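You operate a simulated robot arm through the tools that you are given. There is no shell and no other tool.

You are at the controls of a simulated two-armed robot. One attempt, no reset.

## Task
Isolate the feeder for the fitter: both switches off, pull the plug, try the switch dead.
Fine: lay the plug on the bench and leave it out.
Where things are to end (x, y in the base frame): feeder plug within 0.08 m of [0.75, 0.05].

The check looks at the end state, three seconds after you hand in, the way a careful person would. Anything else that was tipped, shoved, dropped, spilled or broken makes it a failure.

## Robot
Two 7-joint arms with fingered hands on one trunk that stands fixed in place. Base frame: the origin is at the foot of the trunk, x ahead of it, y to its left, z up. Units: m, rad, N and s.
The left shoulder is at [0.099, 0.128, 1.086], the right one opposite. Each reaches about 1.156 m from its shoulder. Payload 5 kg a hand.
Tool frame (each hand has its own): the origin (TCP) lies between the finger pads and is the grasp point; the fingertips stand 0.037 m ahead of it; z points along the fingers, y is the line along which they close. The gripper opens to 0.124 m; its body begins 0.043 m behind the TCP. The gripper is a hand of 3 fingers: y runs from the thumb to the fingers, the wrist lies at [-0.021, -0.116, -0.203] in the tool frame, and closing takes about 1.5 s.
Orientation is that of the tool frame in the base frame, as [roll, pitch, yaw] about the fixed x, y, z axes, in that order (R = Rz(yaw) Ry(pitch) Rx(roll)). With the fingers straight down and the wrist toward the robot, the tool's x, y and z point along [0, 1, 0], [1, 0, 0] and [0, 0, -1] of the base frame.

## Interface
- The arms move only by the tool nudge_tool. It takes "left_moves", "right_moves" or both (then of equal length, played together; a hand with none holds still); each is a list of rows, each an object of numbers (a shift or turn left out is 0, a gripper value left out holds the last): "tx", "ty", "tz": the shift along the tool's x, y, z in m; "wx", "wy", "wz": the turn, a rotation vector about the tool's x, y, z in rad; "jaw": the opening, from 0 (shut) to 1 (fully open). In form: [{"tx": .., "ty": .., "tz": .., "wx": .., "wy": .., "wz": .., "jaw": ..}, ...]. A call has 1 to 20 rows; each row shifts and turns the commanded pose from where the row before left it, along the tool's axes as they then stand. Rows are played at 5 a second. More than 0.05 m and 0.15 rad between two rows, or a gripper value outside its range, and nothing of the call is played. A pose out of reach is approached as far as the arm can. The call stops where the force on the tool passes 40 N (or 10 N more than at its start, if that is more) or the arm is blocked; 0.2 s more then pass. The fingers move at their own pace (about 0.045 m/s each) and stop on an object; they squeeze with about 23 N. The grip force told is the motor's: it shows also when the fingers shut on nothing. Time passes only in rows, and 0.2 s behind the last, so rows that do not move let the fingers close. It gives the time, the measured TCP pose, the force on the tool (base axes), the opening and the grip force at its end, in the units of the frame above (readings bear some noise), with the torque about the TCP (base axes, N m) and any sound that the robot's microphone picked up.
- Cameras (640 x 400 px; columns grow to the right, rows downward): "scene" is now at [0.2665, 0.0239, 1.2674]; the picture's right is [0.26, -0.96, 0.00], its down [-0.36, -0.10, -0.93] and it looks along [0.90, 0.24, -0.37] (base axes); focal length 253 px, centre (320, 200). "left" rides on the left gripper at [-0.072, -0.104, -0.154] in its tool frame; the picture's right is [-0.83, -0.26, 0.49], its down [0.51, -0.72, 0.47] and it looks along [0.23, 0.64, 0.73] (tool axes); focal length 243 px, centre (320, 200). "right" rides on the right gripper at [0.072, -0.104, -0.154] in its tool frame; the picture's right is [-0.83, 0.26, -0.49], its down [-0.51, -0.72, 0.47] and it looks along [-0.23, 0.64, 0.73] (tool axes); focal length 243 px, centre (320, 200).
- grab_frame(camera): a new picture of that camera. No time passes.
- raise_lower(by): moves the trunk up (or, below 0, down) by that many m; the arms and the scene camera ride with it, the base frame stays. It gives what a move gives, with no picture.
- hand_shape(shape, hand): the hand has 3 fingers and takes this shape, open, in about a second: jaw (thumb against the fingers, like two jaws); tri (thumb and two fingers); tip (a fingertip pinch); poke (one finger out to press); point (the index stretched); flat (the hand flat); cup (the hand cupped); fist (a fist). The gripper value then closes the fingers along that shape, each until it touches; the sizes above hold for jaw. It gives what a move gives, with no picture.
- turn_head(pan, tilt): turns the head with the scene camera to pan (to the left, within 1.396 rad either way) and tilt (down, from -0.506 to 1.204), counted from straight ahead of the robot (the tilt from the chest, where the trunk bows). It gives what a move gives.
- probe_pixels(camera, pixels): there is no depth. For up to 12 entries [column, row, z] of the newest picture of that camera ("zoom" is the newest enlarged one), the place [x, y] in the base frame at which the ray of that pixel passes the height z, good to about 0.002 m. No time passes.
- inspect(camera, box): a new picture of the part [left, top, right, bottom] of that camera's present view, enlarged. No time passes.
- job_done(): hands the job in; it is judged then, once.

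Leave the grippers open and the arms clear of the work at the hand-in unless told otherwise.

The tools are called after "Emit:" as a command line: name --argument value ..., lists and objects as JSON in quotes. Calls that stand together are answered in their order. nudge_tool: Moves the arms, as the interface text tells. Its arguments: {"type":"object","properties":{"left_moves":{"type":"array"},"right_moves":{"type":"array"}},"required":[]} The other tools are called the same way: raise_lower (by) moves the trunk up or down; hand_shape (shape, hand) gives the hand a shape; turn_head (pan, tilt) turns the head that bears the scene camera; grab_frame (camera) takes a picture; probe_pixels (camera, pixels) gives the place at which the rays of pixels pass given heights; inspect (camera, box) takes an enlarged picture of a part of a camera's view; job_done () hands the job in.

At the start:

```text
time: 0.0
left_ee_pos: [0.5744, 0.5579, 1.0969]
left_orientation: [3.14, -0.001, 1.571]
left_wrist_force: [-0.3, 0.0, -0.3]
left_ft_torque: [0.0, 0.01, 0.01]
left_gripper_width: 0.1234
left_gripper_force: 0.1
left_shape: jaw
right_ee_pos: [0.5969, -0.0775, 1.1841]
right_orientation: [3.141, 0.001, 1.57]
right_wrist_force: [-0.6, -0.1, 0.3]
right_ft_torque: [-0.03, -0.05, 0.01]
right_gripper_width: 0.1237
right_gripper_force: 0.2
right_shape: jaw
trunk travel left (down, up): [-0.275, 0.288]
head pan, tilt (commanded): [0.265, 0.38]
```

scene: 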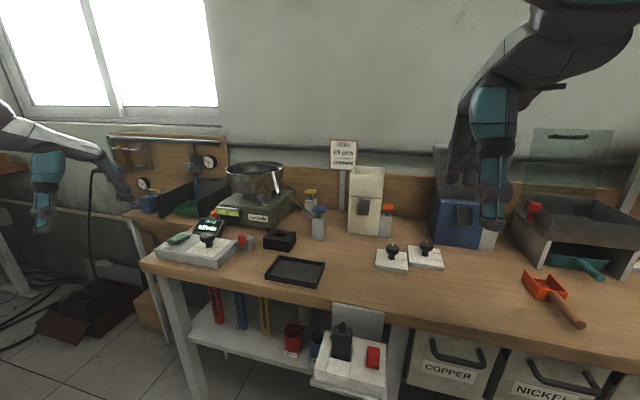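
right: 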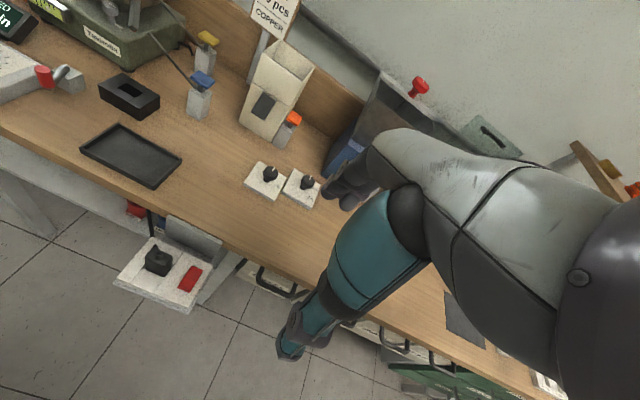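
left: 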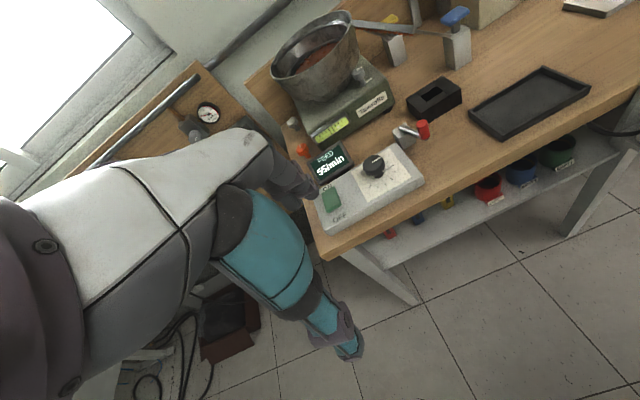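

I see a workbench with a vibratory feeder, a control box at about (198,250), and a mains socket board below the bench front at about (350,360) with a black plug and a red rocker switch. I'll enlarge these areas before moving anything.

Emit:
inspect --camera "scene" --box '[290, 290, 420, 400]'

Emit:
inspect --camera "scene" --box '[130, 190, 290, 290]'

Emit:
inspect --camera "scene" --box '[280, 130, 460, 280]'

Emit:
inspect --camera "left" --box '[280, 100, 460, 240]'

Emit:
inspect --camera "right" --box '[100, 190, 260, 320]'

```text
3.64 times, centred on (355, 345) of scene
```

zoom: 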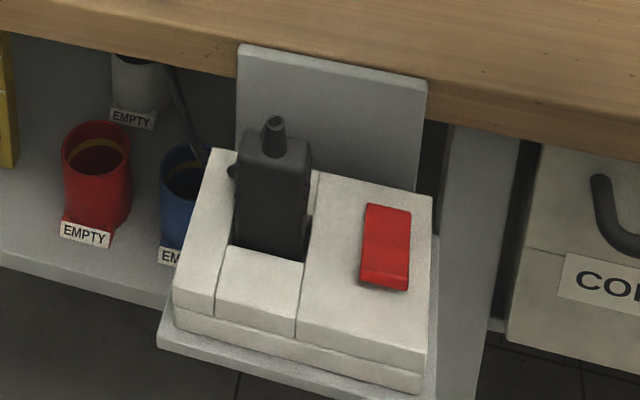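

```text
4.00 times, centred on (210, 240) of scene
```

zoom: 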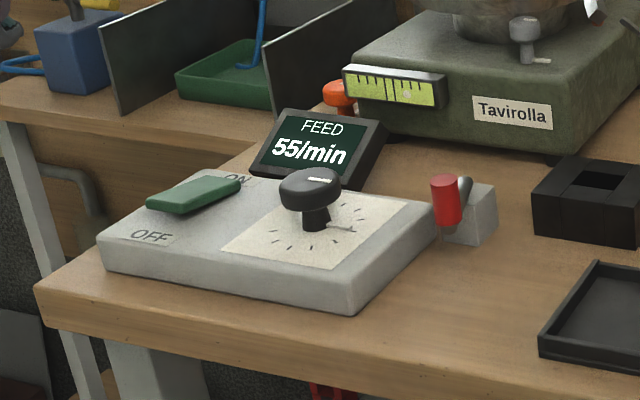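

```text
2.67 times, centred on (370, 205) of scene
```

zoom: 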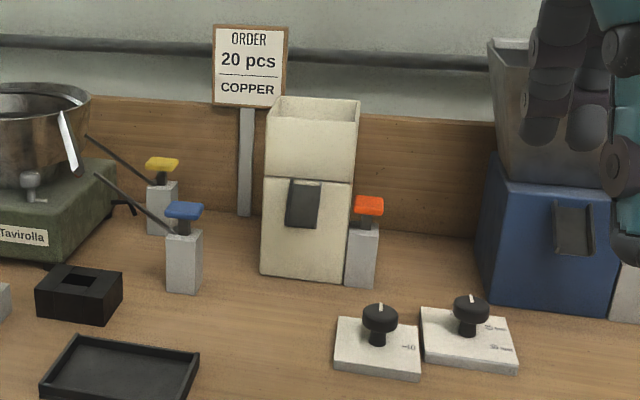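

```text
2.86 times, centred on (370, 170) of left
```

zoom: 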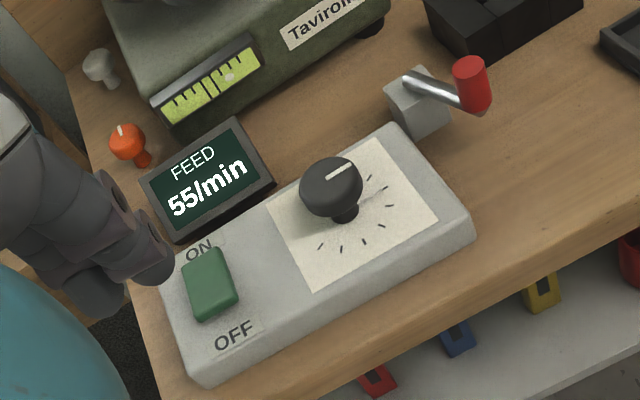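

```text
3.08 times, centred on (180, 255) of right
```

zoom: 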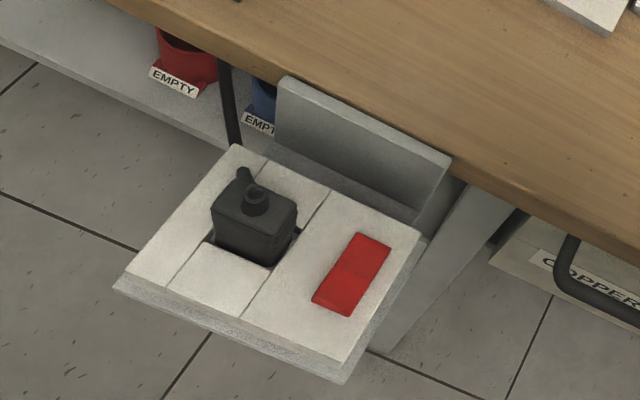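

The controller at the left has a green rocker (ON far side, OFF near side), and the socket board has the plug and a red rocker. I need heights, so I'll probe the same features from two cameras at several heights to triangulate.

Emit:
probe_pixels --camera "scene" --pixels '[[178.7, 238.7, 0.7], [178.7, 238.7, 0.8], [178.7, 238.7, 0.9], [373, 357, 0.5], [373, 357, 0.6], [373, 357, 0.7], [373, 357, 0.8], [206, 238, 0.8], [206, 238, 0.9], [343, 325, 0.6], [343, 325, 0.7], [343, 325, 0.8]]'

Emit:
probe_pixels --camera "left" --pixels '[[331.5, 199.7, 0.7], [331.5, 199.7, 0.8], [331.5, 199.7, 0.9], [374, 165, 0.8], [374, 165, 0.9]]'

Emit:
probe_pixels --camera "right" --pixels '[[190, 279, 0.5], [190, 279, 0.6], [190, 279, 0.7], [190, 279, 0.8], [159, 254, 0.6], [159, 254, 0.7], [159, 254, 0.8]]'

```text
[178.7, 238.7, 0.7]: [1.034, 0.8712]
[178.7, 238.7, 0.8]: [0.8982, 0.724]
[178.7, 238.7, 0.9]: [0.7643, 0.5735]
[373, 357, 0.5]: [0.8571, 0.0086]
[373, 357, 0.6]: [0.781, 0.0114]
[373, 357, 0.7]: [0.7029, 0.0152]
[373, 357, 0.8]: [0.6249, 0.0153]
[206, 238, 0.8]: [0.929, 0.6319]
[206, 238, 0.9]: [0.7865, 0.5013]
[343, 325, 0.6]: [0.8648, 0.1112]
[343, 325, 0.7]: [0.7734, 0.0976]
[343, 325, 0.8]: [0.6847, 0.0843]
```

```text
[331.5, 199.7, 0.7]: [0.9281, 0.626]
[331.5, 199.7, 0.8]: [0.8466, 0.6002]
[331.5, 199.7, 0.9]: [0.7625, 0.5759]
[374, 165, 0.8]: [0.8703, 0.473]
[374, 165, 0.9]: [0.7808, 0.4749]
```

```text
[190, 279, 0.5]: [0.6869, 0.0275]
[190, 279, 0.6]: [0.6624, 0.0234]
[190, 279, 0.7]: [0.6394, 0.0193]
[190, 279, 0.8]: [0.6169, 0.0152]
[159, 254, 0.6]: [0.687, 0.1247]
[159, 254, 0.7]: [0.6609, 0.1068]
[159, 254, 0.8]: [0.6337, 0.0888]
```

Triangulating gives the green rocker near (0.763, 0.575, 0.90), the red rocker near (0.615, 0.015, 0.81) and the plug top near (0.61, 0.07, 0.88). I'll turn the head down to the socket board for a better look.

Emit:
turn_head --pan 0.05 --tilt 0.8

Emit:
grab_frame --camera "scene"

```text
time: 0.9
left_ee_pos: [0.5755, 0.5582, 1.0961]
left_orientation: [-3.141, 0.0, 1.571]
left_wrist_force: [-0.1, -0.1, -0.2]
left_ft_torque: [0.0, 0.04, 0.0]
left_gripper_width: 0.1237
left_gripper_force: 0.0
left_shape: jaw
right_ee_pos: [0.5955, -0.0786, 1.1828]
right_orientation: [-3.141, 0.0, 1.57]
right_wrist_force: [0.3, -0.2, 0.8]
right_ft_torque: [-0.01, -0.01, -0.01]
right_gripper_width: 0.1235
right_gripper_force: 0.1
right_shape: jaw
trunk travel left (down, up): [-0.275, 0.288]
head pan, tilt (commanded): [0.051, 0.799]
```

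```text
taken
```

scene: 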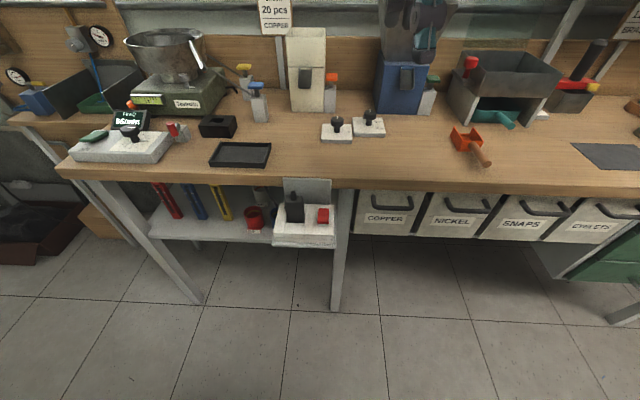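

The head now looks down at the bench front; the socket board is at about (305,215). I'll enlarge it and probe edges.

Emit:
inspect --camera "scene" --box '[256, 165, 352, 255]'

Emit:
probe_pixels --camera "scene" --pixels '[[300, 178, 0.86], [300, 178, 0.88], [420, 186, 0.86], [420, 186, 0.88], [240, 155, 0.86], [240, 155, 0.88], [350, 160, 0.87], [350, 180, 0.87]]'

```text
4.44 times, centred on (304, 210) of scene
```

zoom: 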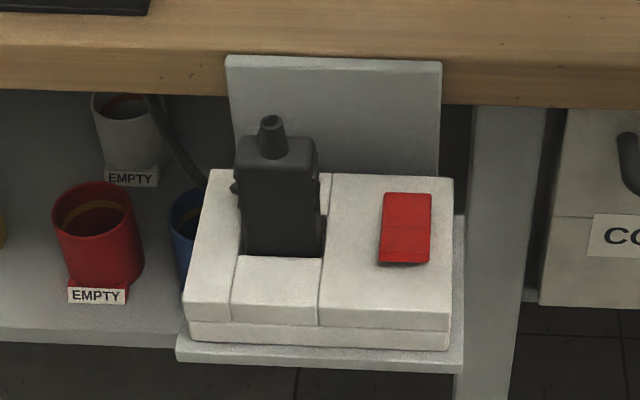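

```text
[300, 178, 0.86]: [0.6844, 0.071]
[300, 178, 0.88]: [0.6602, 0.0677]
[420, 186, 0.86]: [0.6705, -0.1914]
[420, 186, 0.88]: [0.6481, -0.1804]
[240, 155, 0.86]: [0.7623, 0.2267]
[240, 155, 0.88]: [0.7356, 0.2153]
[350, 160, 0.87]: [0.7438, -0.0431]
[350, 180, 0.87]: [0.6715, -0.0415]
```

The bench front edge is around x≈0.67, bench height about 0.87. I'll start with the feeder's own controller switch: turn the head toward the controller and form a poke shape with the left hand so I can see where its fingertip is.

Emit:
turn_head --pan 0.7 --tilt 0.5

Emit:
hand_shape --shape "poke" --hand "left"

Emit:
grab_frame --camera "scene"

Emit:
grab_frame --camera "left"

```text
time: 1.9
left_ee_pos: [0.5754, 0.5585, 1.0972]
left_orientation: [-3.141, 0.0, 1.57]
left_wrist_force: [-0.8, -0.6, 0.4]
left_ft_torque: [0.01, 0.0, 0.01]
left_gripper_width: 0.1235
left_gripper_force: 0.1
left_shape: jaw
right_ee_pos: [0.5965, -0.0782, 1.1835]
right_orientation: [-3.141, 0.001, 1.57]
right_wrist_force: [0.1, 0.4, 0.2]
right_ft_torque: [-0.01, -0.02, -0.02]
right_gripper_width: 0.1237
right_gripper_force: 0.0
right_shape: jaw
trunk travel left (down, up): [-0.275, 0.288]
head pan, tilt (commanded): [0.7, 0.499]
```

```text
time: 2.8
left_ee_pos: [0.5756, 0.5581, 1.0969]
left_orientation: [-3.142, 0.0, 1.57]
left_wrist_force: [-0.7, 0.5, 0.4]
left_ft_torque: [0.01, 0.06, -0.02]
left_gripper_width: 0.0
left_gripper_force: 0.0
left_shape: poke
right_ee_pos: [0.5956, -0.0786, 1.1836]
right_orientation: [3.141, -0.001, 1.57]
right_wrist_force: [-0.2, 0.1, -0.7]
right_ft_torque: [-0.02, 0.01, 0.02]
right_gripper_width: 0.1237
right_gripper_force: 0.1
right_shape: jaw
trunk travel left (down, up): [-0.275, 0.288]
head pan, tilt (commanded): [0.7, 0.499]
```

```text
taken
```

scene: 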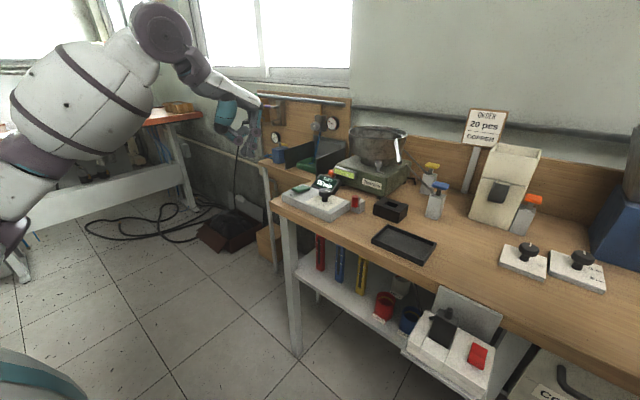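

```text
taken
```

left: 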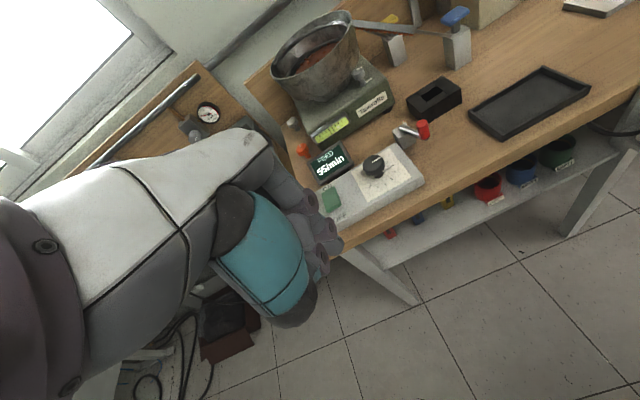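

I'll enlarge the left hand in both views to see the poking finger and the controller details.

Emit:
inspect --camera "scene" --box '[180, 60, 300, 180]'

Emit:
inspect --camera "left" --box '[220, 120, 420, 320]'

Emit:
inspect --camera "scene" --box '[270, 160, 380, 230]'

```text
3.33 times, centred on (240, 120) of scene
```

zoom: 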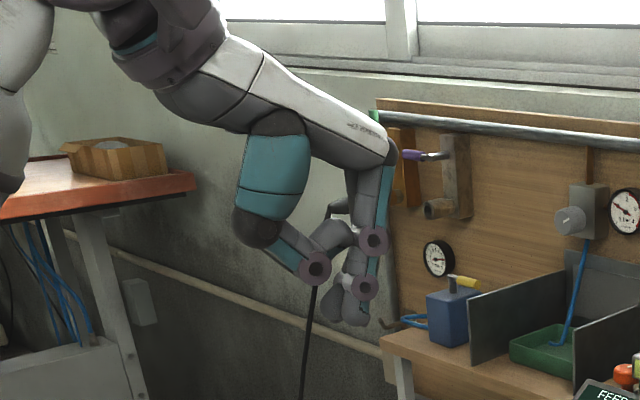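

```text
2.00 times, centred on (320, 220) of left
```

zoom: 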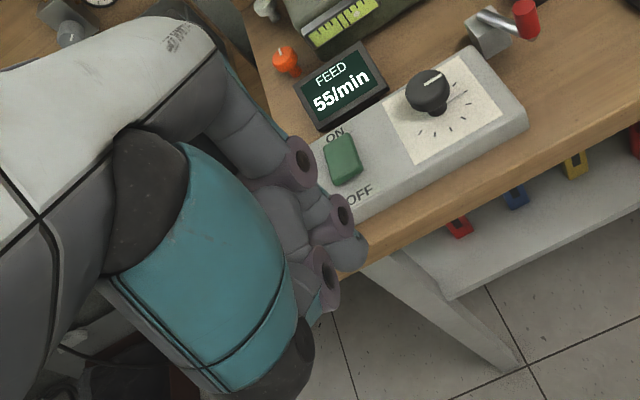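

```text
5.71 times, centred on (325, 195) of scene
```

zoom: 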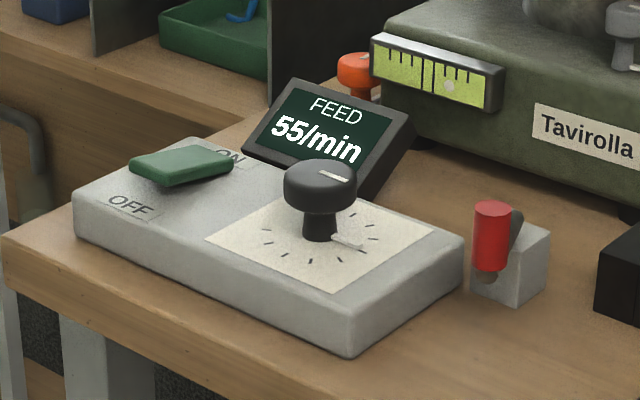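

I'll zoom in more tightly on the fingertip in the left camera and in the scene view.

Emit:
inspect --camera "left" --box '[285, 195, 365, 285]'

Emit:
inspect --camera "scene" --box '[215, 110, 275, 170]'

```text
4.44 times, centred on (325, 240) of left
```

zoom: 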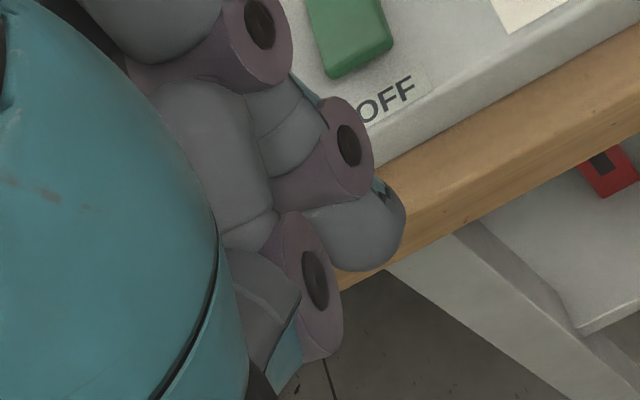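

```text
6.67 times, centred on (245, 140) of scene
```

zoom: 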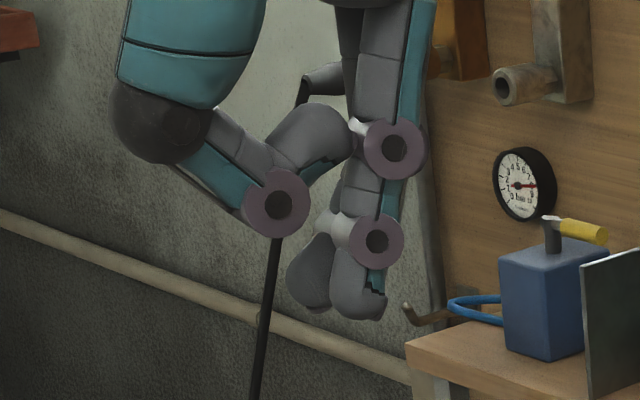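

I'll probe the ends of the green rocker and the OFF/ON labels at plausible heights to fix the press point and the controller's orientation.

Emit:
probe_pixels --camera "left" --pixels '[[329, 189, 0.9], [334, 211, 0.9], [334, 211, 0.91], [327, 187.5, 0.89], [339, 217, 0.89], [412, 178, 0.89], [374, 165, 0.92]]'

Emit:
inspect --camera "left" --box '[305, 130, 435, 230]'

Emit:
inspect --camera "scene" --box '[275, 170, 335, 220]'

```text
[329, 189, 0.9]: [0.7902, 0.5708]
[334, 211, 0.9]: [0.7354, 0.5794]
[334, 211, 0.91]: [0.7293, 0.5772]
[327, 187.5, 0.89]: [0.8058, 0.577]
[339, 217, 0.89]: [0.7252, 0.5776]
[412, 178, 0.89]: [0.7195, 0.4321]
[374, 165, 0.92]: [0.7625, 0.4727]
```

```text
4.00 times, centred on (370, 180) of left
```

zoom: 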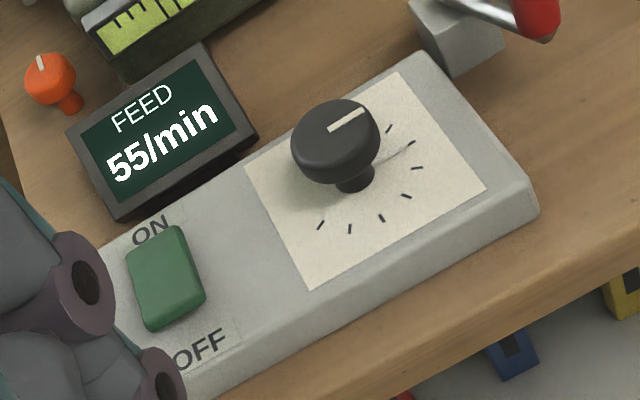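

```text
8.00 times, centred on (305, 195) of scene
```

zoom: 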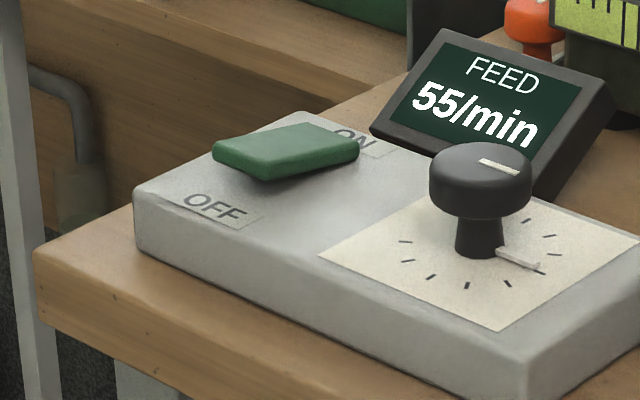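

The rocker's axis runs along base x: ON end near (0.79, 0.571), raised OFF end near (0.738, 0.579), top around z 0.905. I'll bring the left hand above it, staying high (TCP z about 1.02), and then look again.

Emit:
nudge_tool --left_moves '[{"ty": 0.03, "tx": 0.004, "tz": 0.0}, {"ty": 0.03, "tx": 0.004, "tz": 0.01}, {"ty": 0.03, "tx": 0.004, "tz": 0.02}, {"ty": 0.03, "tx": 0.004, "tz": 0.02}, {"ty": 0.03, "tx": 0.004, "tz": 0.02}, {}]'

Emit:
grab_frame --camera "scene"

Emit:
inspect --camera "scene" --box '[250, 120, 370, 220]'

Emit:
grab_frame --camera "left"

```text
time: 4.2
left_ee_pos: [0.7263, 0.5795, 1.0264]
left_orientation: [3.139, -0.001, 1.57]
left_wrist_force: [-0.4, 0.6, 0.5]
left_ft_torque: [0.01, 0.0, -0.03]
left_gripper_width: 0.0
left_gripper_force: 0.0
left_shape: poke
right_ee_pos: [0.5945, -0.0772, 1.184]
right_orientation: [-3.141, 0.0, 1.571]
right_wrist_force: [-0.1, 0.0, -0.2]
right_ft_torque: [0.02, -0.02, -0.05]
right_gripper_width: 0.1235
right_gripper_force: 0.1
right_shape: jaw
trunk travel left (down, up): [-0.275, 0.288]
head pan, tilt (commanded): [0.7, 0.499]
```

```text
taken
```

scene: 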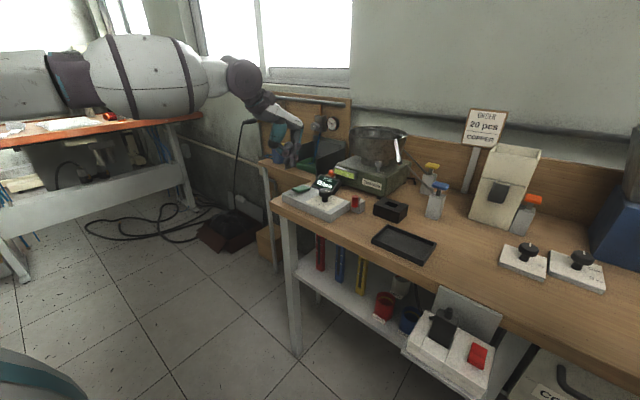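

```text
4.00 times, centred on (310, 170) of scene
```

zoom: 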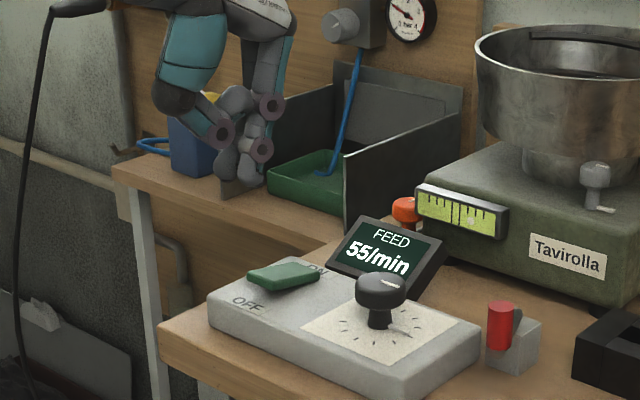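

```text
taken
```

left: 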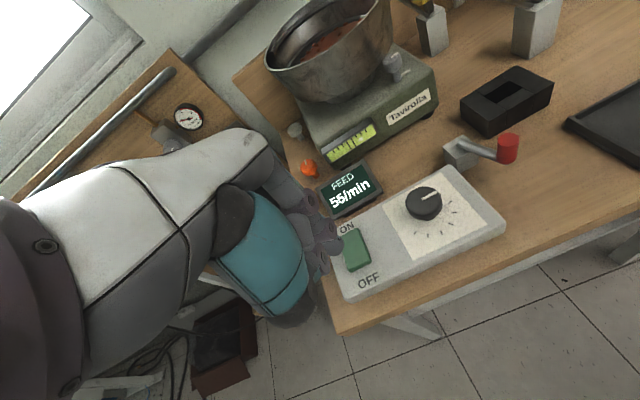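

Both views show the fingertip: about (292,166) in scene and (338,245) in left. I'll triangulate it to find its real offset from the TCP.

Emit:
probe_pixels --camera "scene" --pixels '[[293, 166, 0.97], [293, 166, 0.99], [293, 166, 1.01], [286, 164, 0.97], [286, 164, 0.99], [286, 164, 1.01]]'

Emit:
probe_pixels --camera "left" --pixels '[[338, 245, 0.97], [338, 245, 0.99], [338, 245, 1.01], [356, 264, 0.9], [346, 230, 0.9], [350, 248, 0.9]]'

Emit:
inspect --camera "left" --box '[290, 200, 390, 300]'

Emit:
inspect --camera "scene" --box '[260, 130, 320, 180]'

```text
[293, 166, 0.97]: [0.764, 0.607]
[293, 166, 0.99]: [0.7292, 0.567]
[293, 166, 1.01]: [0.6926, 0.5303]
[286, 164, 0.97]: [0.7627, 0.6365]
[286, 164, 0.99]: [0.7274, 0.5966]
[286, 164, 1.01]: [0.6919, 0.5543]
```

```text
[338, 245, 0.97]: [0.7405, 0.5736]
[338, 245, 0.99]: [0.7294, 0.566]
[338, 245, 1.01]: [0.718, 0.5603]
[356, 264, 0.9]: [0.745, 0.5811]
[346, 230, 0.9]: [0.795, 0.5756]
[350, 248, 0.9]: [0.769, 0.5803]
```

```text
4.00 times, centred on (340, 250) of left
```

zoom: 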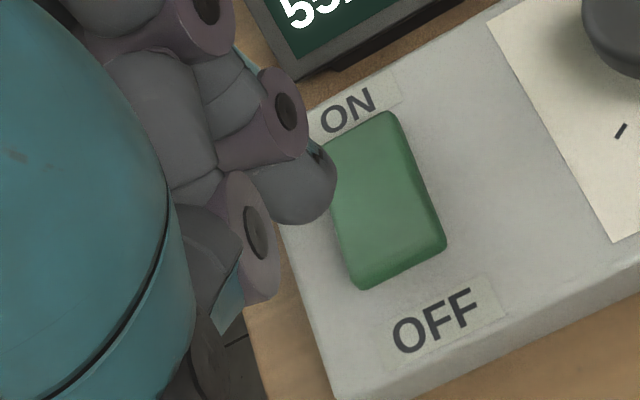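

```text
8.00 times, centred on (290, 155) of scene
```

zoom: 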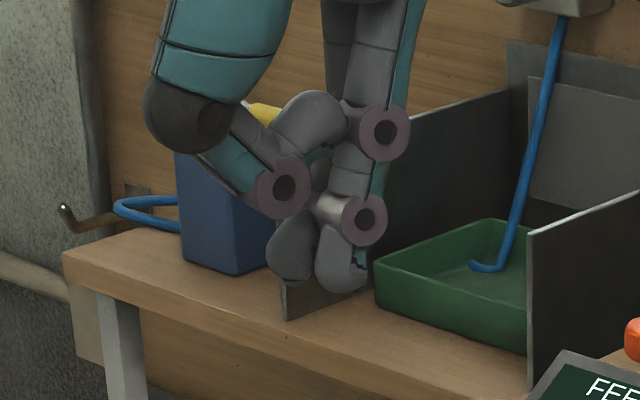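

The near fingertip is at about (0.729, 0.566, 0.989), i.e. 0.037 below the TCP. A second tip seems to sit beside it. I'll try the "point" shape to see whether it gives a single clear finger.

Emit:
hand_shape --shape "point" --hand "left"

Emit:
inspect --camera "scene" --box '[250, 120, 330, 190]'

Emit:
inspect --camera "left" --box '[290, 200, 390, 300]'

```text
time: 5.1
left_ee_pos: [0.726, 0.5787, 1.0249]
left_orientation: [3.141, -0.001, 1.571]
left_wrist_force: [-0.4, 0.1, -0.4]
left_ft_torque: [0.03, -0.02, 0.03]
left_gripper_width: 0.0
left_gripper_force: 0.0
left_shape: point
right_ee_pos: [0.5956, -0.0784, 1.1845]
right_orientation: [-3.141, 0.0, 1.57]
right_wrist_force: [0.8, -0.7, -0.2]
right_ft_torque: [0.0, -0.03, 0.0]
right_gripper_width: 0.1233
right_gripper_force: 0.1
right_shape: jaw
trunk travel left (down, up): [-0.275, 0.288]
head pan, tilt (commanded): [0.7, 0.499]
```

```text
5.71 times, centred on (290, 155) of scene
```

zoom: 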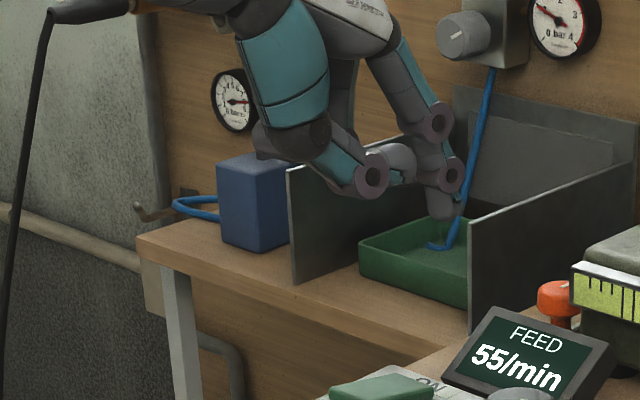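

```text
4.00 times, centred on (340, 250) of left
```

zoom: 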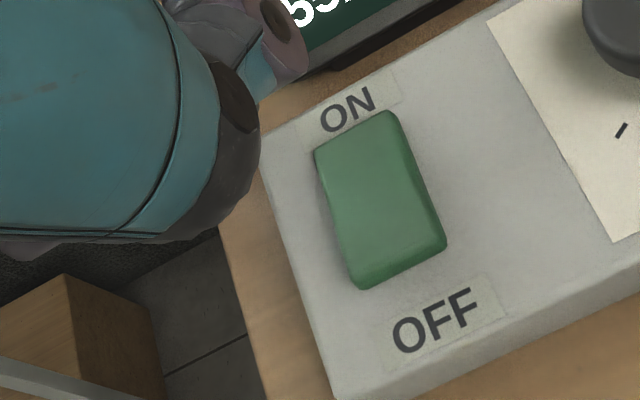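

"point" throws the finger forward, out of the wrist camera's view, so "poke" suits a downward press better. I'll go back to poke, let it settle, and look again.

Emit:
hand_shape --shape "poke" --hand "left"

Emit:
nudge_tool --left_moves '[{}, {}, {}, {}, {}]'

Emit:
inspect --camera "scene" --box '[260, 130, 320, 180]'

Emit:
inspect --camera "left" --box '[290, 200, 390, 300]'

```text
time: 6.0
left_ee_pos: [0.7265, 0.5788, 1.0254]
left_orientation: [-3.141, 0.0, 1.57]
left_wrist_force: [0.1, -0.6, 0.3]
left_ft_torque: [-0.02, 0.0, 0.03]
left_gripper_width: 0.0
left_gripper_force: 0.1
left_shape: poke
right_ee_pos: [0.5958, -0.0778, 1.1828]
right_orientation: [3.142, 0.0, 1.571]
right_wrist_force: [-0.6, 0.3, -1.1]
right_ft_torque: [-0.01, -0.01, 0.0]
right_gripper_width: 0.1235
right_gripper_force: 0.2
right_shape: jaw
trunk travel left (down, up): [-0.275, 0.288]
head pan, tilt (commanded): [0.7, 0.499]
```

```text
time: 7.2
left_ee_pos: [0.7267, 0.5788, 1.0254]
left_orientation: [3.14, 0.002, 1.571]
left_wrist_force: [0.2, 0.9, -0.2]
left_ft_torque: [-0.02, 0.01, 0.01]
left_gripper_width: 0.0001
left_gripper_force: 0.0
left_shape: poke
right_ee_pos: [0.5962, -0.0777, 1.184]
right_orientation: [3.141, -0.001, 1.57]
right_wrist_force: [0.3, -0.4, -0.5]
right_ft_torque: [-0.03, 0.03, 0.01]
right_gripper_width: 0.1237
right_gripper_force: 0.1
right_shape: jaw
trunk travel left (down, up): [-0.275, 0.288]
head pan, tilt (commanded): [0.7, 0.499]
```

```text
8.00 times, centred on (290, 155) of scene
```

zoom: 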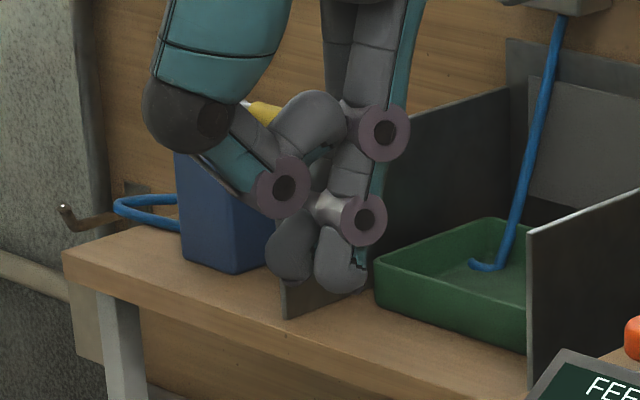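

```text
4.00 times, centred on (340, 250) of left
```

zoom: 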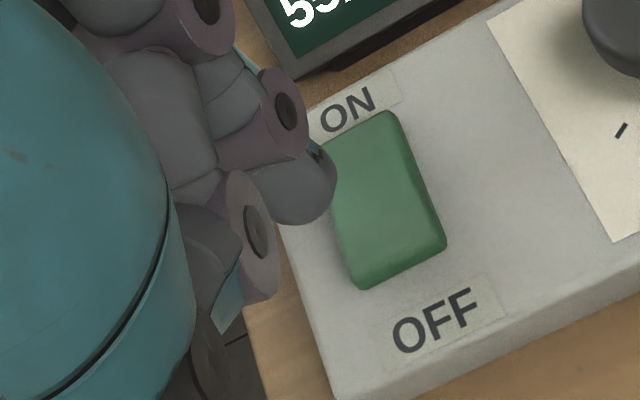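

The poke shape settles with two tips side by side about the TCP line, 0.037 below it. I'll probe the rocker's four corners from both cameras to get its width and the height of the raised OFF end.

Emit:
probe_pixels --camera "left" --pixels '[[350, 271.3, 0.9], [371.3, 261.3, 0.9], [334.5, 237.5, 0.9], [357.5, 228, 0.9], [350, 271.3, 0.91], [371.3, 261.3, 0.91]]'

Emit:
probe_pixels --camera "scene" --pixels '[[291.5, 189, 0.9], [298.1, 191.5, 0.9], [309.75, 188.75, 0.9], [303.1, 185.4, 0.9], [291.5, 189, 0.91], [298.1, 191.5, 0.91], [298.1, 191.5, 0.89]]'

```text
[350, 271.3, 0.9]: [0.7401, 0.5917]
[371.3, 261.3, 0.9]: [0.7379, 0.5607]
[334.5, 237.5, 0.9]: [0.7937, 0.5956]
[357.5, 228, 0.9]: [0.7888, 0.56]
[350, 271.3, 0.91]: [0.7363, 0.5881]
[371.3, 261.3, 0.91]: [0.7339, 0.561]
```

```text
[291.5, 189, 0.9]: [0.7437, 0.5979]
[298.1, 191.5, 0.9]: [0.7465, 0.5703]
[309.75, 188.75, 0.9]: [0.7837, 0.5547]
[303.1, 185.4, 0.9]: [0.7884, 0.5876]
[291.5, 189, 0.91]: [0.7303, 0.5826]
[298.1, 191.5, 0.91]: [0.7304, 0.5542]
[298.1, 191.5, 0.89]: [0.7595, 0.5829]
```

The rocker's raised OFF edge lies at x≈0.736, y 0.560–0.590, z≈0.906, with the pivot near x≈0.763. I'll move so a fingertip is over (0.743, 0.569), coming down to a TCP z of about 0.956, then check the view.

Emit:
nudge_tool --left_moves '[{"ty": 0.015, "tx": 0.003, "tz": 0.01}, {"tz": 0.02}, {"tz": 0.02}, {"tz": 0.02}, {}]'

Emit:
inspect --camera "scene" --box '[270, 150, 330, 210]'

Emit:
inspect --camera "left" --box '[300, 200, 400, 300]'

```text
time: 8.4
left_ee_pos: [0.7407, 0.5802, 0.9557]
left_orientation: [-3.141, 0.0, 1.571]
left_wrist_force: [-0.2, 0.8, 0.9]
left_ft_torque: [-0.02, 0.02, 0.0]
left_gripper_width: 0.0
left_gripper_force: 0.1
left_shape: poke
right_ee_pos: [0.5948, -0.0786, 1.1835]
right_orientation: [3.14, -0.001, 1.569]
right_wrist_force: [0.6, 0.4, 0.4]
right_ft_torque: [0.02, -0.02, -0.03]
right_gripper_width: 0.1236
right_gripper_force: 0.1
right_shape: jaw
trunk travel left (down, up): [-0.275, 0.288]
head pan, tilt (commanded): [0.7, 0.499]
```

```text
6.67 times, centred on (300, 180) of scene
```

zoom: 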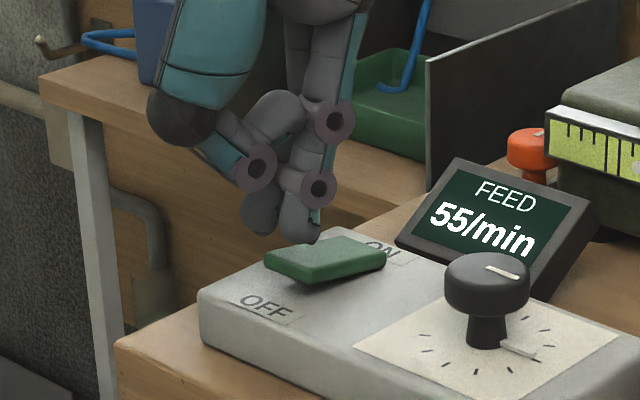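

```text
4.00 times, centred on (350, 250) of left
```

zoom: 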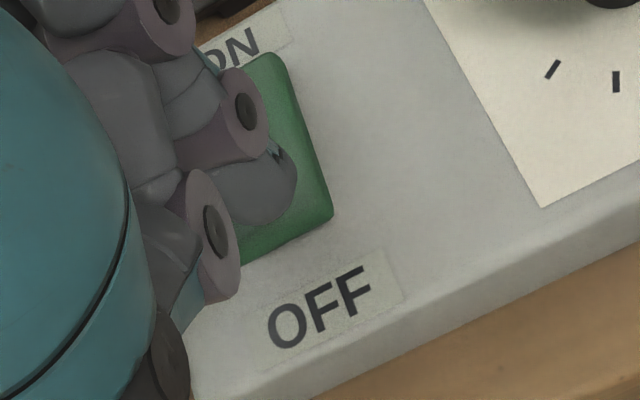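

The tip sits over the OFF half of the rocker. I'll press down slowly and watch the force and listen for a click.

Emit:
nudge_tool --left_moves '[{"tz": 0.005}, {"tz": 0.005}, {"tz": 0.003}, {"tz": 0.002}, {"tz": 0.002}, {"tz": 0.002}, {"tz": 0.002}]'

Emit:
inspect --camera "scene" --box '[270, 150, 330, 210]'

```text
time: 10.0
left_ee_pos: [0.7405, 0.5808, 0.9382]
left_orientation: [3.139, -0.001, 1.569]
left_wrist_force: [0.7, 0.8, 12.9]
left_ft_torque: [-0.05, -0.04, 0.01]
left_gripper_width: 0.0
left_gripper_force: 0.0
left_shape: poke
right_ee_pos: [0.5942, -0.0786, 1.1834]
right_orientation: [3.14, 0.001, 1.571]
right_wrist_force: [-0.1, 0.3, 0.0]
right_ft_torque: [0.01, 0.03, -0.02]
right_gripper_width: 0.1236
right_gripper_force: 0.1
right_shape: jaw
trunk travel left (down, up): [-0.275, 0.288]
head pan, tilt (commanded): [0.7, 0.499]
```

```text
6.67 times, centred on (300, 180) of scene
```

zoom: 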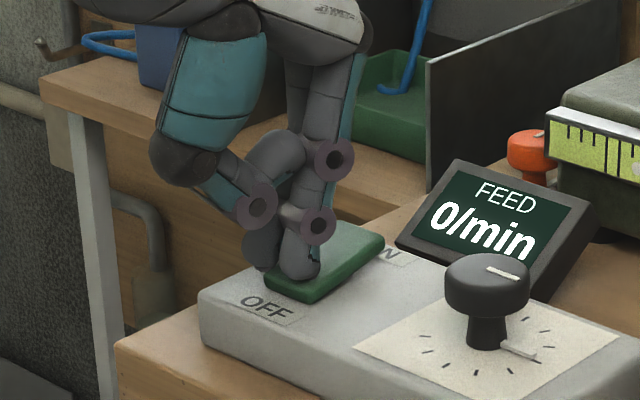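

The rocker has rocked to OFF and the display reads 0/min (12.9 N). I'll lift the finger straight up and check that it stays.

Emit:
nudge_tool --left_moves '[{"tz": -0.01}, {"tz": -0.02}, {"tz": -0.03}, {"tz": -0.03}, {}]'

Emit:
inspect --camera "scene" --box '[270, 150, 330, 210]'

Emit:
inspect --camera "left" --box '[290, 180, 420, 300]'

```text
time: 11.2
left_ee_pos: [0.7387, 0.5829, 1.0262]
left_orientation: [-3.141, 0.0, 1.571]
left_wrist_force: [0.0, 0.7, -1.0]
left_ft_torque: [0.03, 0.02, 0.02]
left_gripper_width: 0.0
left_gripper_force: 0.1
left_shape: poke
right_ee_pos: [0.5972, -0.0783, 1.1828]
right_orientation: [-3.141, -0.001, 1.572]
right_wrist_force: [-0.2, 0.3, -0.4]
right_ft_torque: [0.02, -0.01, -0.04]
right_gripper_width: 0.1235
right_gripper_force: 0.0
right_shape: jaw
trunk travel left (down, up): [-0.275, 0.288]
head pan, tilt (commanded): [0.7, 0.499]
```

```text
6.67 times, centred on (300, 180) of scene
```

zoom: 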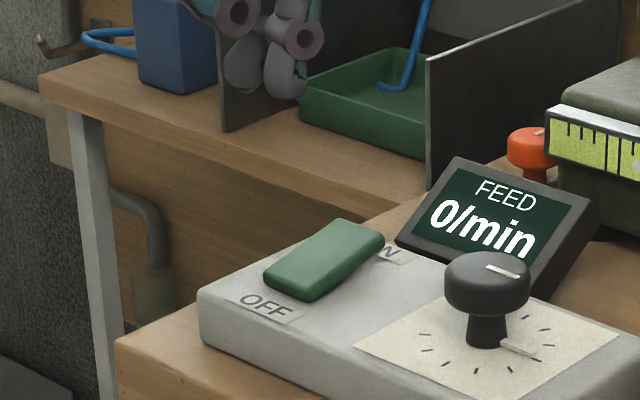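

```text
3.33 times, centred on (355, 240) of left
```

zoom: 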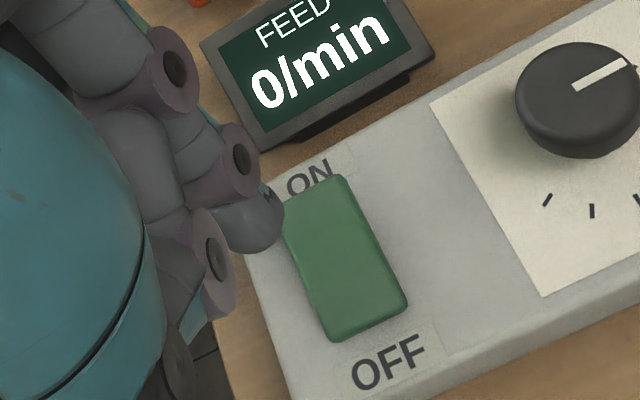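

The controller stays OFF with the dial untouched. Next is the red socket switch with the right hand. I'll look at the socket board with the head and form a poke with the right hand.

Emit:
turn_head --pan 0.1 --tilt 0.9

Emit:
hand_shape --shape "poke" --hand "right"

Emit:
grab_frame --camera "scene"

Emit:
grab_frame --camera "right"

Emit:
inspect --camera "right" --box '[110, 200, 230, 310]'

```text
time: 12.2
left_ee_pos: [0.7398, 0.5828, 1.0256]
left_orientation: [-3.141, 0.0, 1.572]
left_wrist_force: [-0.8, -0.5, -0.3]
left_ft_torque: [0.0, -0.01, -0.02]
left_gripper_width: 0.0
left_gripper_force: 0.0
left_shape: poke
right_ee_pos: [0.5962, -0.0779, 1.1847]
right_orientation: [3.141, 0.0, 1.571]
right_wrist_force: [-0.3, -0.1, 0.4]
right_ft_torque: [0.02, 0.01, -0.04]
right_gripper_width: 0.1237
right_gripper_force: 0.0
right_shape: jaw
trunk travel left (down, up): [-0.275, 0.288]
head pan, tilt (commanded): [0.099, 0.901]
```

```text
time: 13.1
left_ee_pos: [0.7386, 0.5823, 1.0256]
left_orientation: [-3.14, 0.0, 1.571]
left_wrist_force: [-0.6, -0.8, -0.9]
left_ft_torque: [0.0, 0.03, 0.01]
left_gripper_width: 0.0002
left_gripper_force: 0.0
left_shape: poke
right_ee_pos: [0.5964, -0.0786, 1.1831]
right_orientation: [3.141, 0.001, 1.571]
right_wrist_force: [-0.8, 0.1, 0.3]
right_ft_torque: [-0.01, 0.01, -0.01]
right_gripper_width: 0.0001
right_gripper_force: 0.1
right_shape: poke
trunk travel left (down, up): [-0.275, 0.288]
head pan, tilt (commanded): [0.099, 0.901]
```

```text
taken
```

scene: 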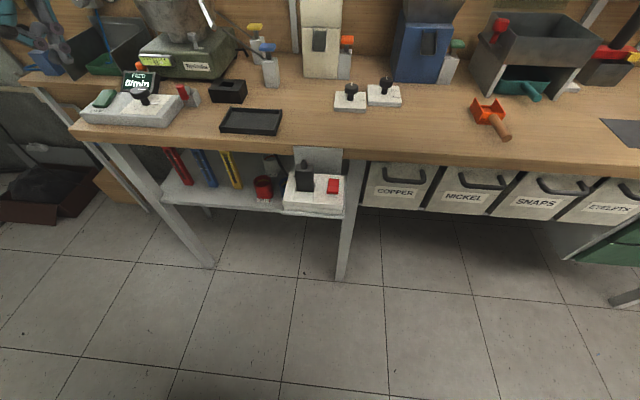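

```text
taken
```

right: 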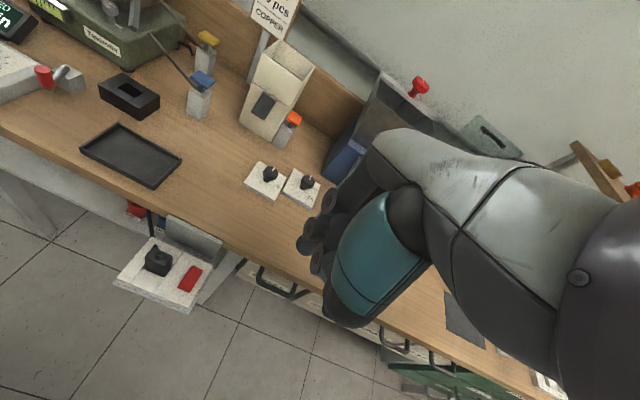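

```text
3.64 times, centred on (170, 255) of right
```

zoom: 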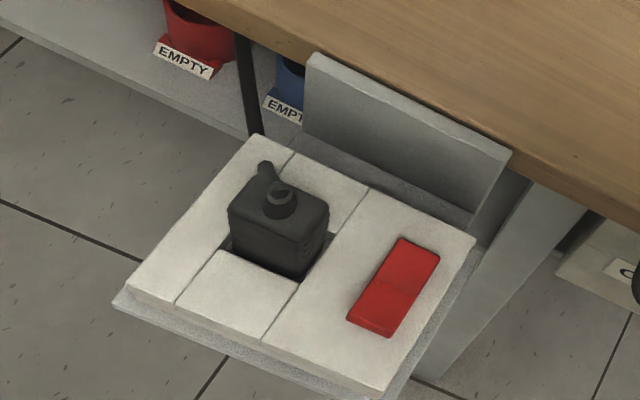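

The red rocker's near end (towards the robot) is raised with its front face showing, so the far end is pressed in (ON). I'll zoom the scene view and probe both ends.

Emit:
inspect --camera "scene" --box '[275, 140, 355, 220]'

Emit:
probe_pixels --camera "right" --pixels '[[184.3, 288, 0.8], [184.3, 288, 0.82], [197.2, 268.5, 0.8], [197.2, 268.5, 0.82], [178, 285, 0.81], [190.6, 290.7, 0.81], [191.4, 266, 0.81], [203, 271, 0.81]]'

```text
5.00 times, centred on (315, 180) of scene
```

zoom: 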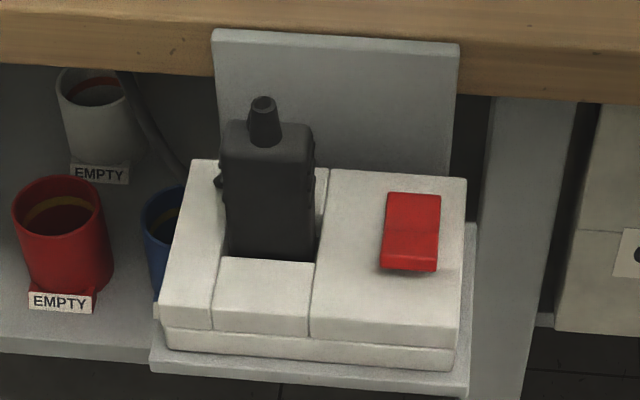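

```text
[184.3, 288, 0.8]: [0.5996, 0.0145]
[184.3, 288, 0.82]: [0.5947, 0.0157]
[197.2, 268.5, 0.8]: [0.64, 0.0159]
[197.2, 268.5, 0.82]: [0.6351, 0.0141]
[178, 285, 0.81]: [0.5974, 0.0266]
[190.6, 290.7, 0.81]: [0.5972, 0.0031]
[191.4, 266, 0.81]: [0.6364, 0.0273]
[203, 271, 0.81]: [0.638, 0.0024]
```

I'll probe the same edge points in the scene camera to settle the height.

Emit:
probe_pixels --camera "scene" --pixels '[[333, 191.8, 0.8], [333, 191.8, 0.82], [334, 178.8, 0.8], [334, 178.8, 0.82], [304.6, 165, 0.86], [304.6, 165, 0.88], [308, 205, 0.79], [308, 205, 0.77], [344, 176, 0.79], [344, 176, 0.81]]'

```text
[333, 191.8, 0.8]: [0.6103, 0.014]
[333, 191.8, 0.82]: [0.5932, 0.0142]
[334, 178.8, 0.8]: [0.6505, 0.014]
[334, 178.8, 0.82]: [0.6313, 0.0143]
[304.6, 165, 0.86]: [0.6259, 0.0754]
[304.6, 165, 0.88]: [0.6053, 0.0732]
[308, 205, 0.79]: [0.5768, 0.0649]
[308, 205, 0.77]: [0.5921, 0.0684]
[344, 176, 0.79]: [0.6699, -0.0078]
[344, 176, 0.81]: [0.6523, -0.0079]
```

Both views agree: the red rocker runs from x≈0.595 (raised near edge, z≈0.818) to x≈0.636, y 0.002–0.027; the plug stands beside it at y≈0.073. I'll bring the right hand down over the near end with the TCP at y≈0.001 so the fingers stay away from the plug, stopping high at z≈0.93.

Emit:
nudge_tool --right_moves '[{"tx": 0.01, "tz": 0.03}, {"tx": 0.01, "tz": 0.03}, {"tx": 0.01, "tz": 0.03}, {"tx": 0.01, "tz": 0.03}, {"tx": 0.01, "tz": 0.03}, {"tx": 0.01, "tz": 0.03}, {"tx": 0.01, "tz": 0.03}, {"tx": 0.01, "tz": 0.03}, {}]'

Emit:
grab_frame --camera "scene"

Emit:
inspect --camera "scene" --box '[265, 110, 385, 230]'

Emit:
grab_frame --camera "right"

```text
time: 15.1
left_ee_pos: [0.7388, 0.5825, 1.0265]
left_orientation: [-3.141, -0.001, 1.57]
left_wrist_force: [-0.3, 0.4, 0.1]
left_ft_torque: [0.01, -0.01, -0.03]
left_gripper_width: 0.0
left_gripper_force: 0.0
left_shape: poke
right_ee_pos: [0.5933, 0.0014, 0.9428]
right_orientation: [3.139, -0.002, 1.569]
right_wrist_force: [-0.9, 0.4, -0.2]
right_ft_torque: [-0.01, -0.01, -0.02]
right_gripper_width: 0.0
right_gripper_force: 0.2
right_shape: poke
trunk travel left (down, up): [-0.275, 0.288]
head pan, tilt (commanded): [0.099, 0.901]
```

```text
taken
```

scene: 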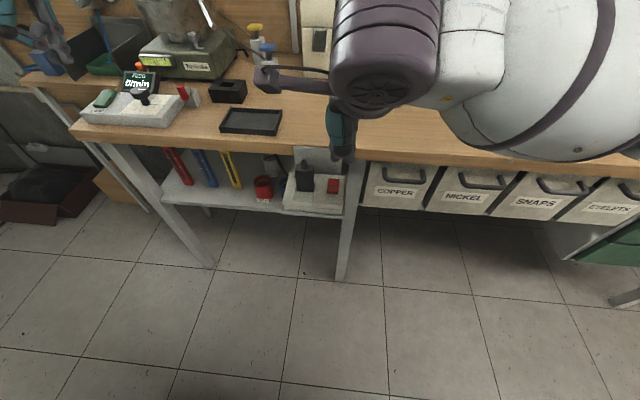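

```text
3.33 times, centred on (325, 170) of scene
```

zoom: 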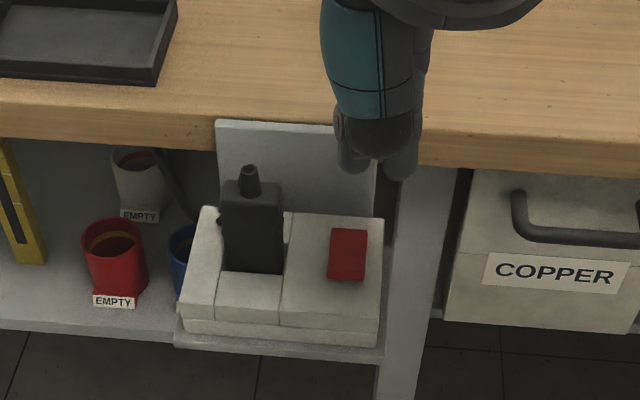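

```text
taken
```

right: 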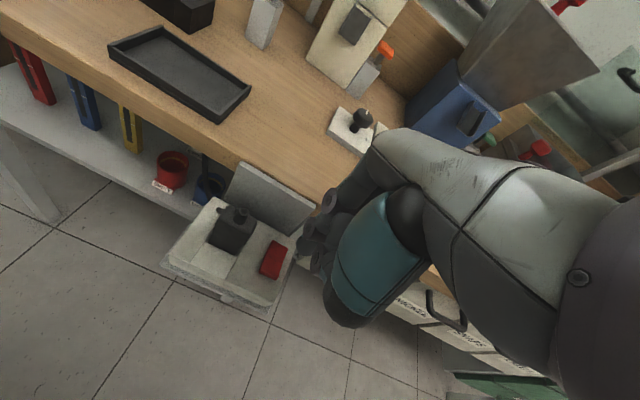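

Two fingertips show at about (335,160) and (350,161) in scene. I'll probe them at the expected tip height 0.906.

Emit:
probe_pixels --camera "scene" --pixels '[[335.5, 161, 0.906], [349.6, 162.5, 0.906], [334, 191.8, 0.818], [334, 178.8, 0.815]]'

Emit:
inspect --camera "right" --box '[220, 170, 340, 290]'

```text
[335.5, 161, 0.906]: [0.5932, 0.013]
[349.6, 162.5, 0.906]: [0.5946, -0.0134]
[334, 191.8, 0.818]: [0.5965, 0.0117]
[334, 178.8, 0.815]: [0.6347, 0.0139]
```

```text
3.33 times, centred on (280, 230) of right
```

zoom: 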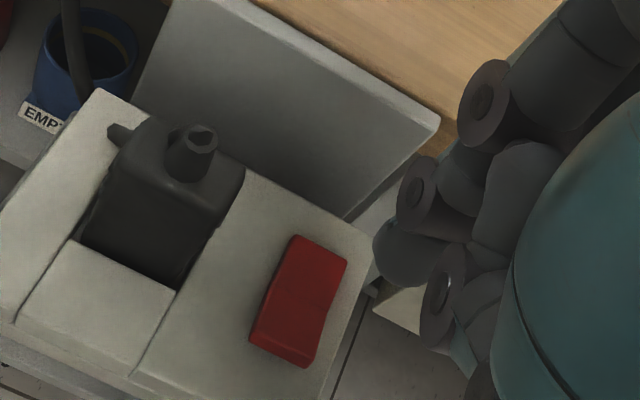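

The tips are at (0.594, 0.013) and (0.594, −0.013). I'll shift 7 mm forward and descend to leave the tip about 2 cm above the rocker.

Emit:
nudge_tool --right_moves '[{"ty": 0.007, "tz": 0.01}, {"tz": 0.02}, {"tz": 0.02}, {"tz": 0.02}, {}]'

Emit:
inspect --camera "scene" --box '[275, 130, 375, 220]'

Emit:
inspect --camera "right" --box '[220, 170, 340, 290]'

```text
time: 16.3
left_ee_pos: [0.7377, 0.5826, 1.0263]
left_orientation: [-3.14, 0.0, 1.571]
left_wrist_force: [0.3, 0.4, -0.5]
left_ft_torque: [0.0, -0.02, 0.04]
left_gripper_width: 0.0
left_gripper_force: 0.1
left_shape: poke
right_ee_pos: [0.6038, 0.0023, 0.8736]
right_orientation: [3.139, -0.001, 1.569]
right_wrist_force: [0.5, 0.8, 0.2]
right_ft_torque: [-0.02, 0.0, -0.01]
right_gripper_width: 0.0
right_gripper_force: 0.1
right_shape: poke
trunk travel left (down, up): [-0.275, 0.288]
head pan, tilt (commanded): [0.099, 0.901]
```

```text
4.44 times, centred on (325, 175) of scene
```

zoom: 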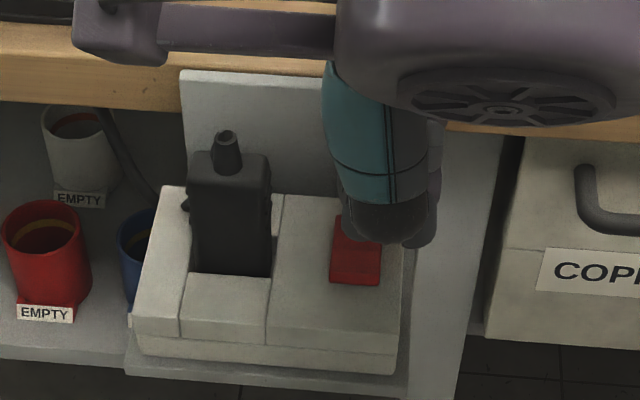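

```text
3.33 times, centred on (280, 230) of right
```

zoom: 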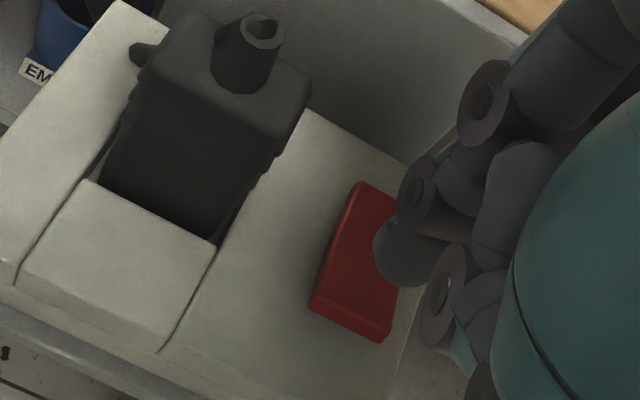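

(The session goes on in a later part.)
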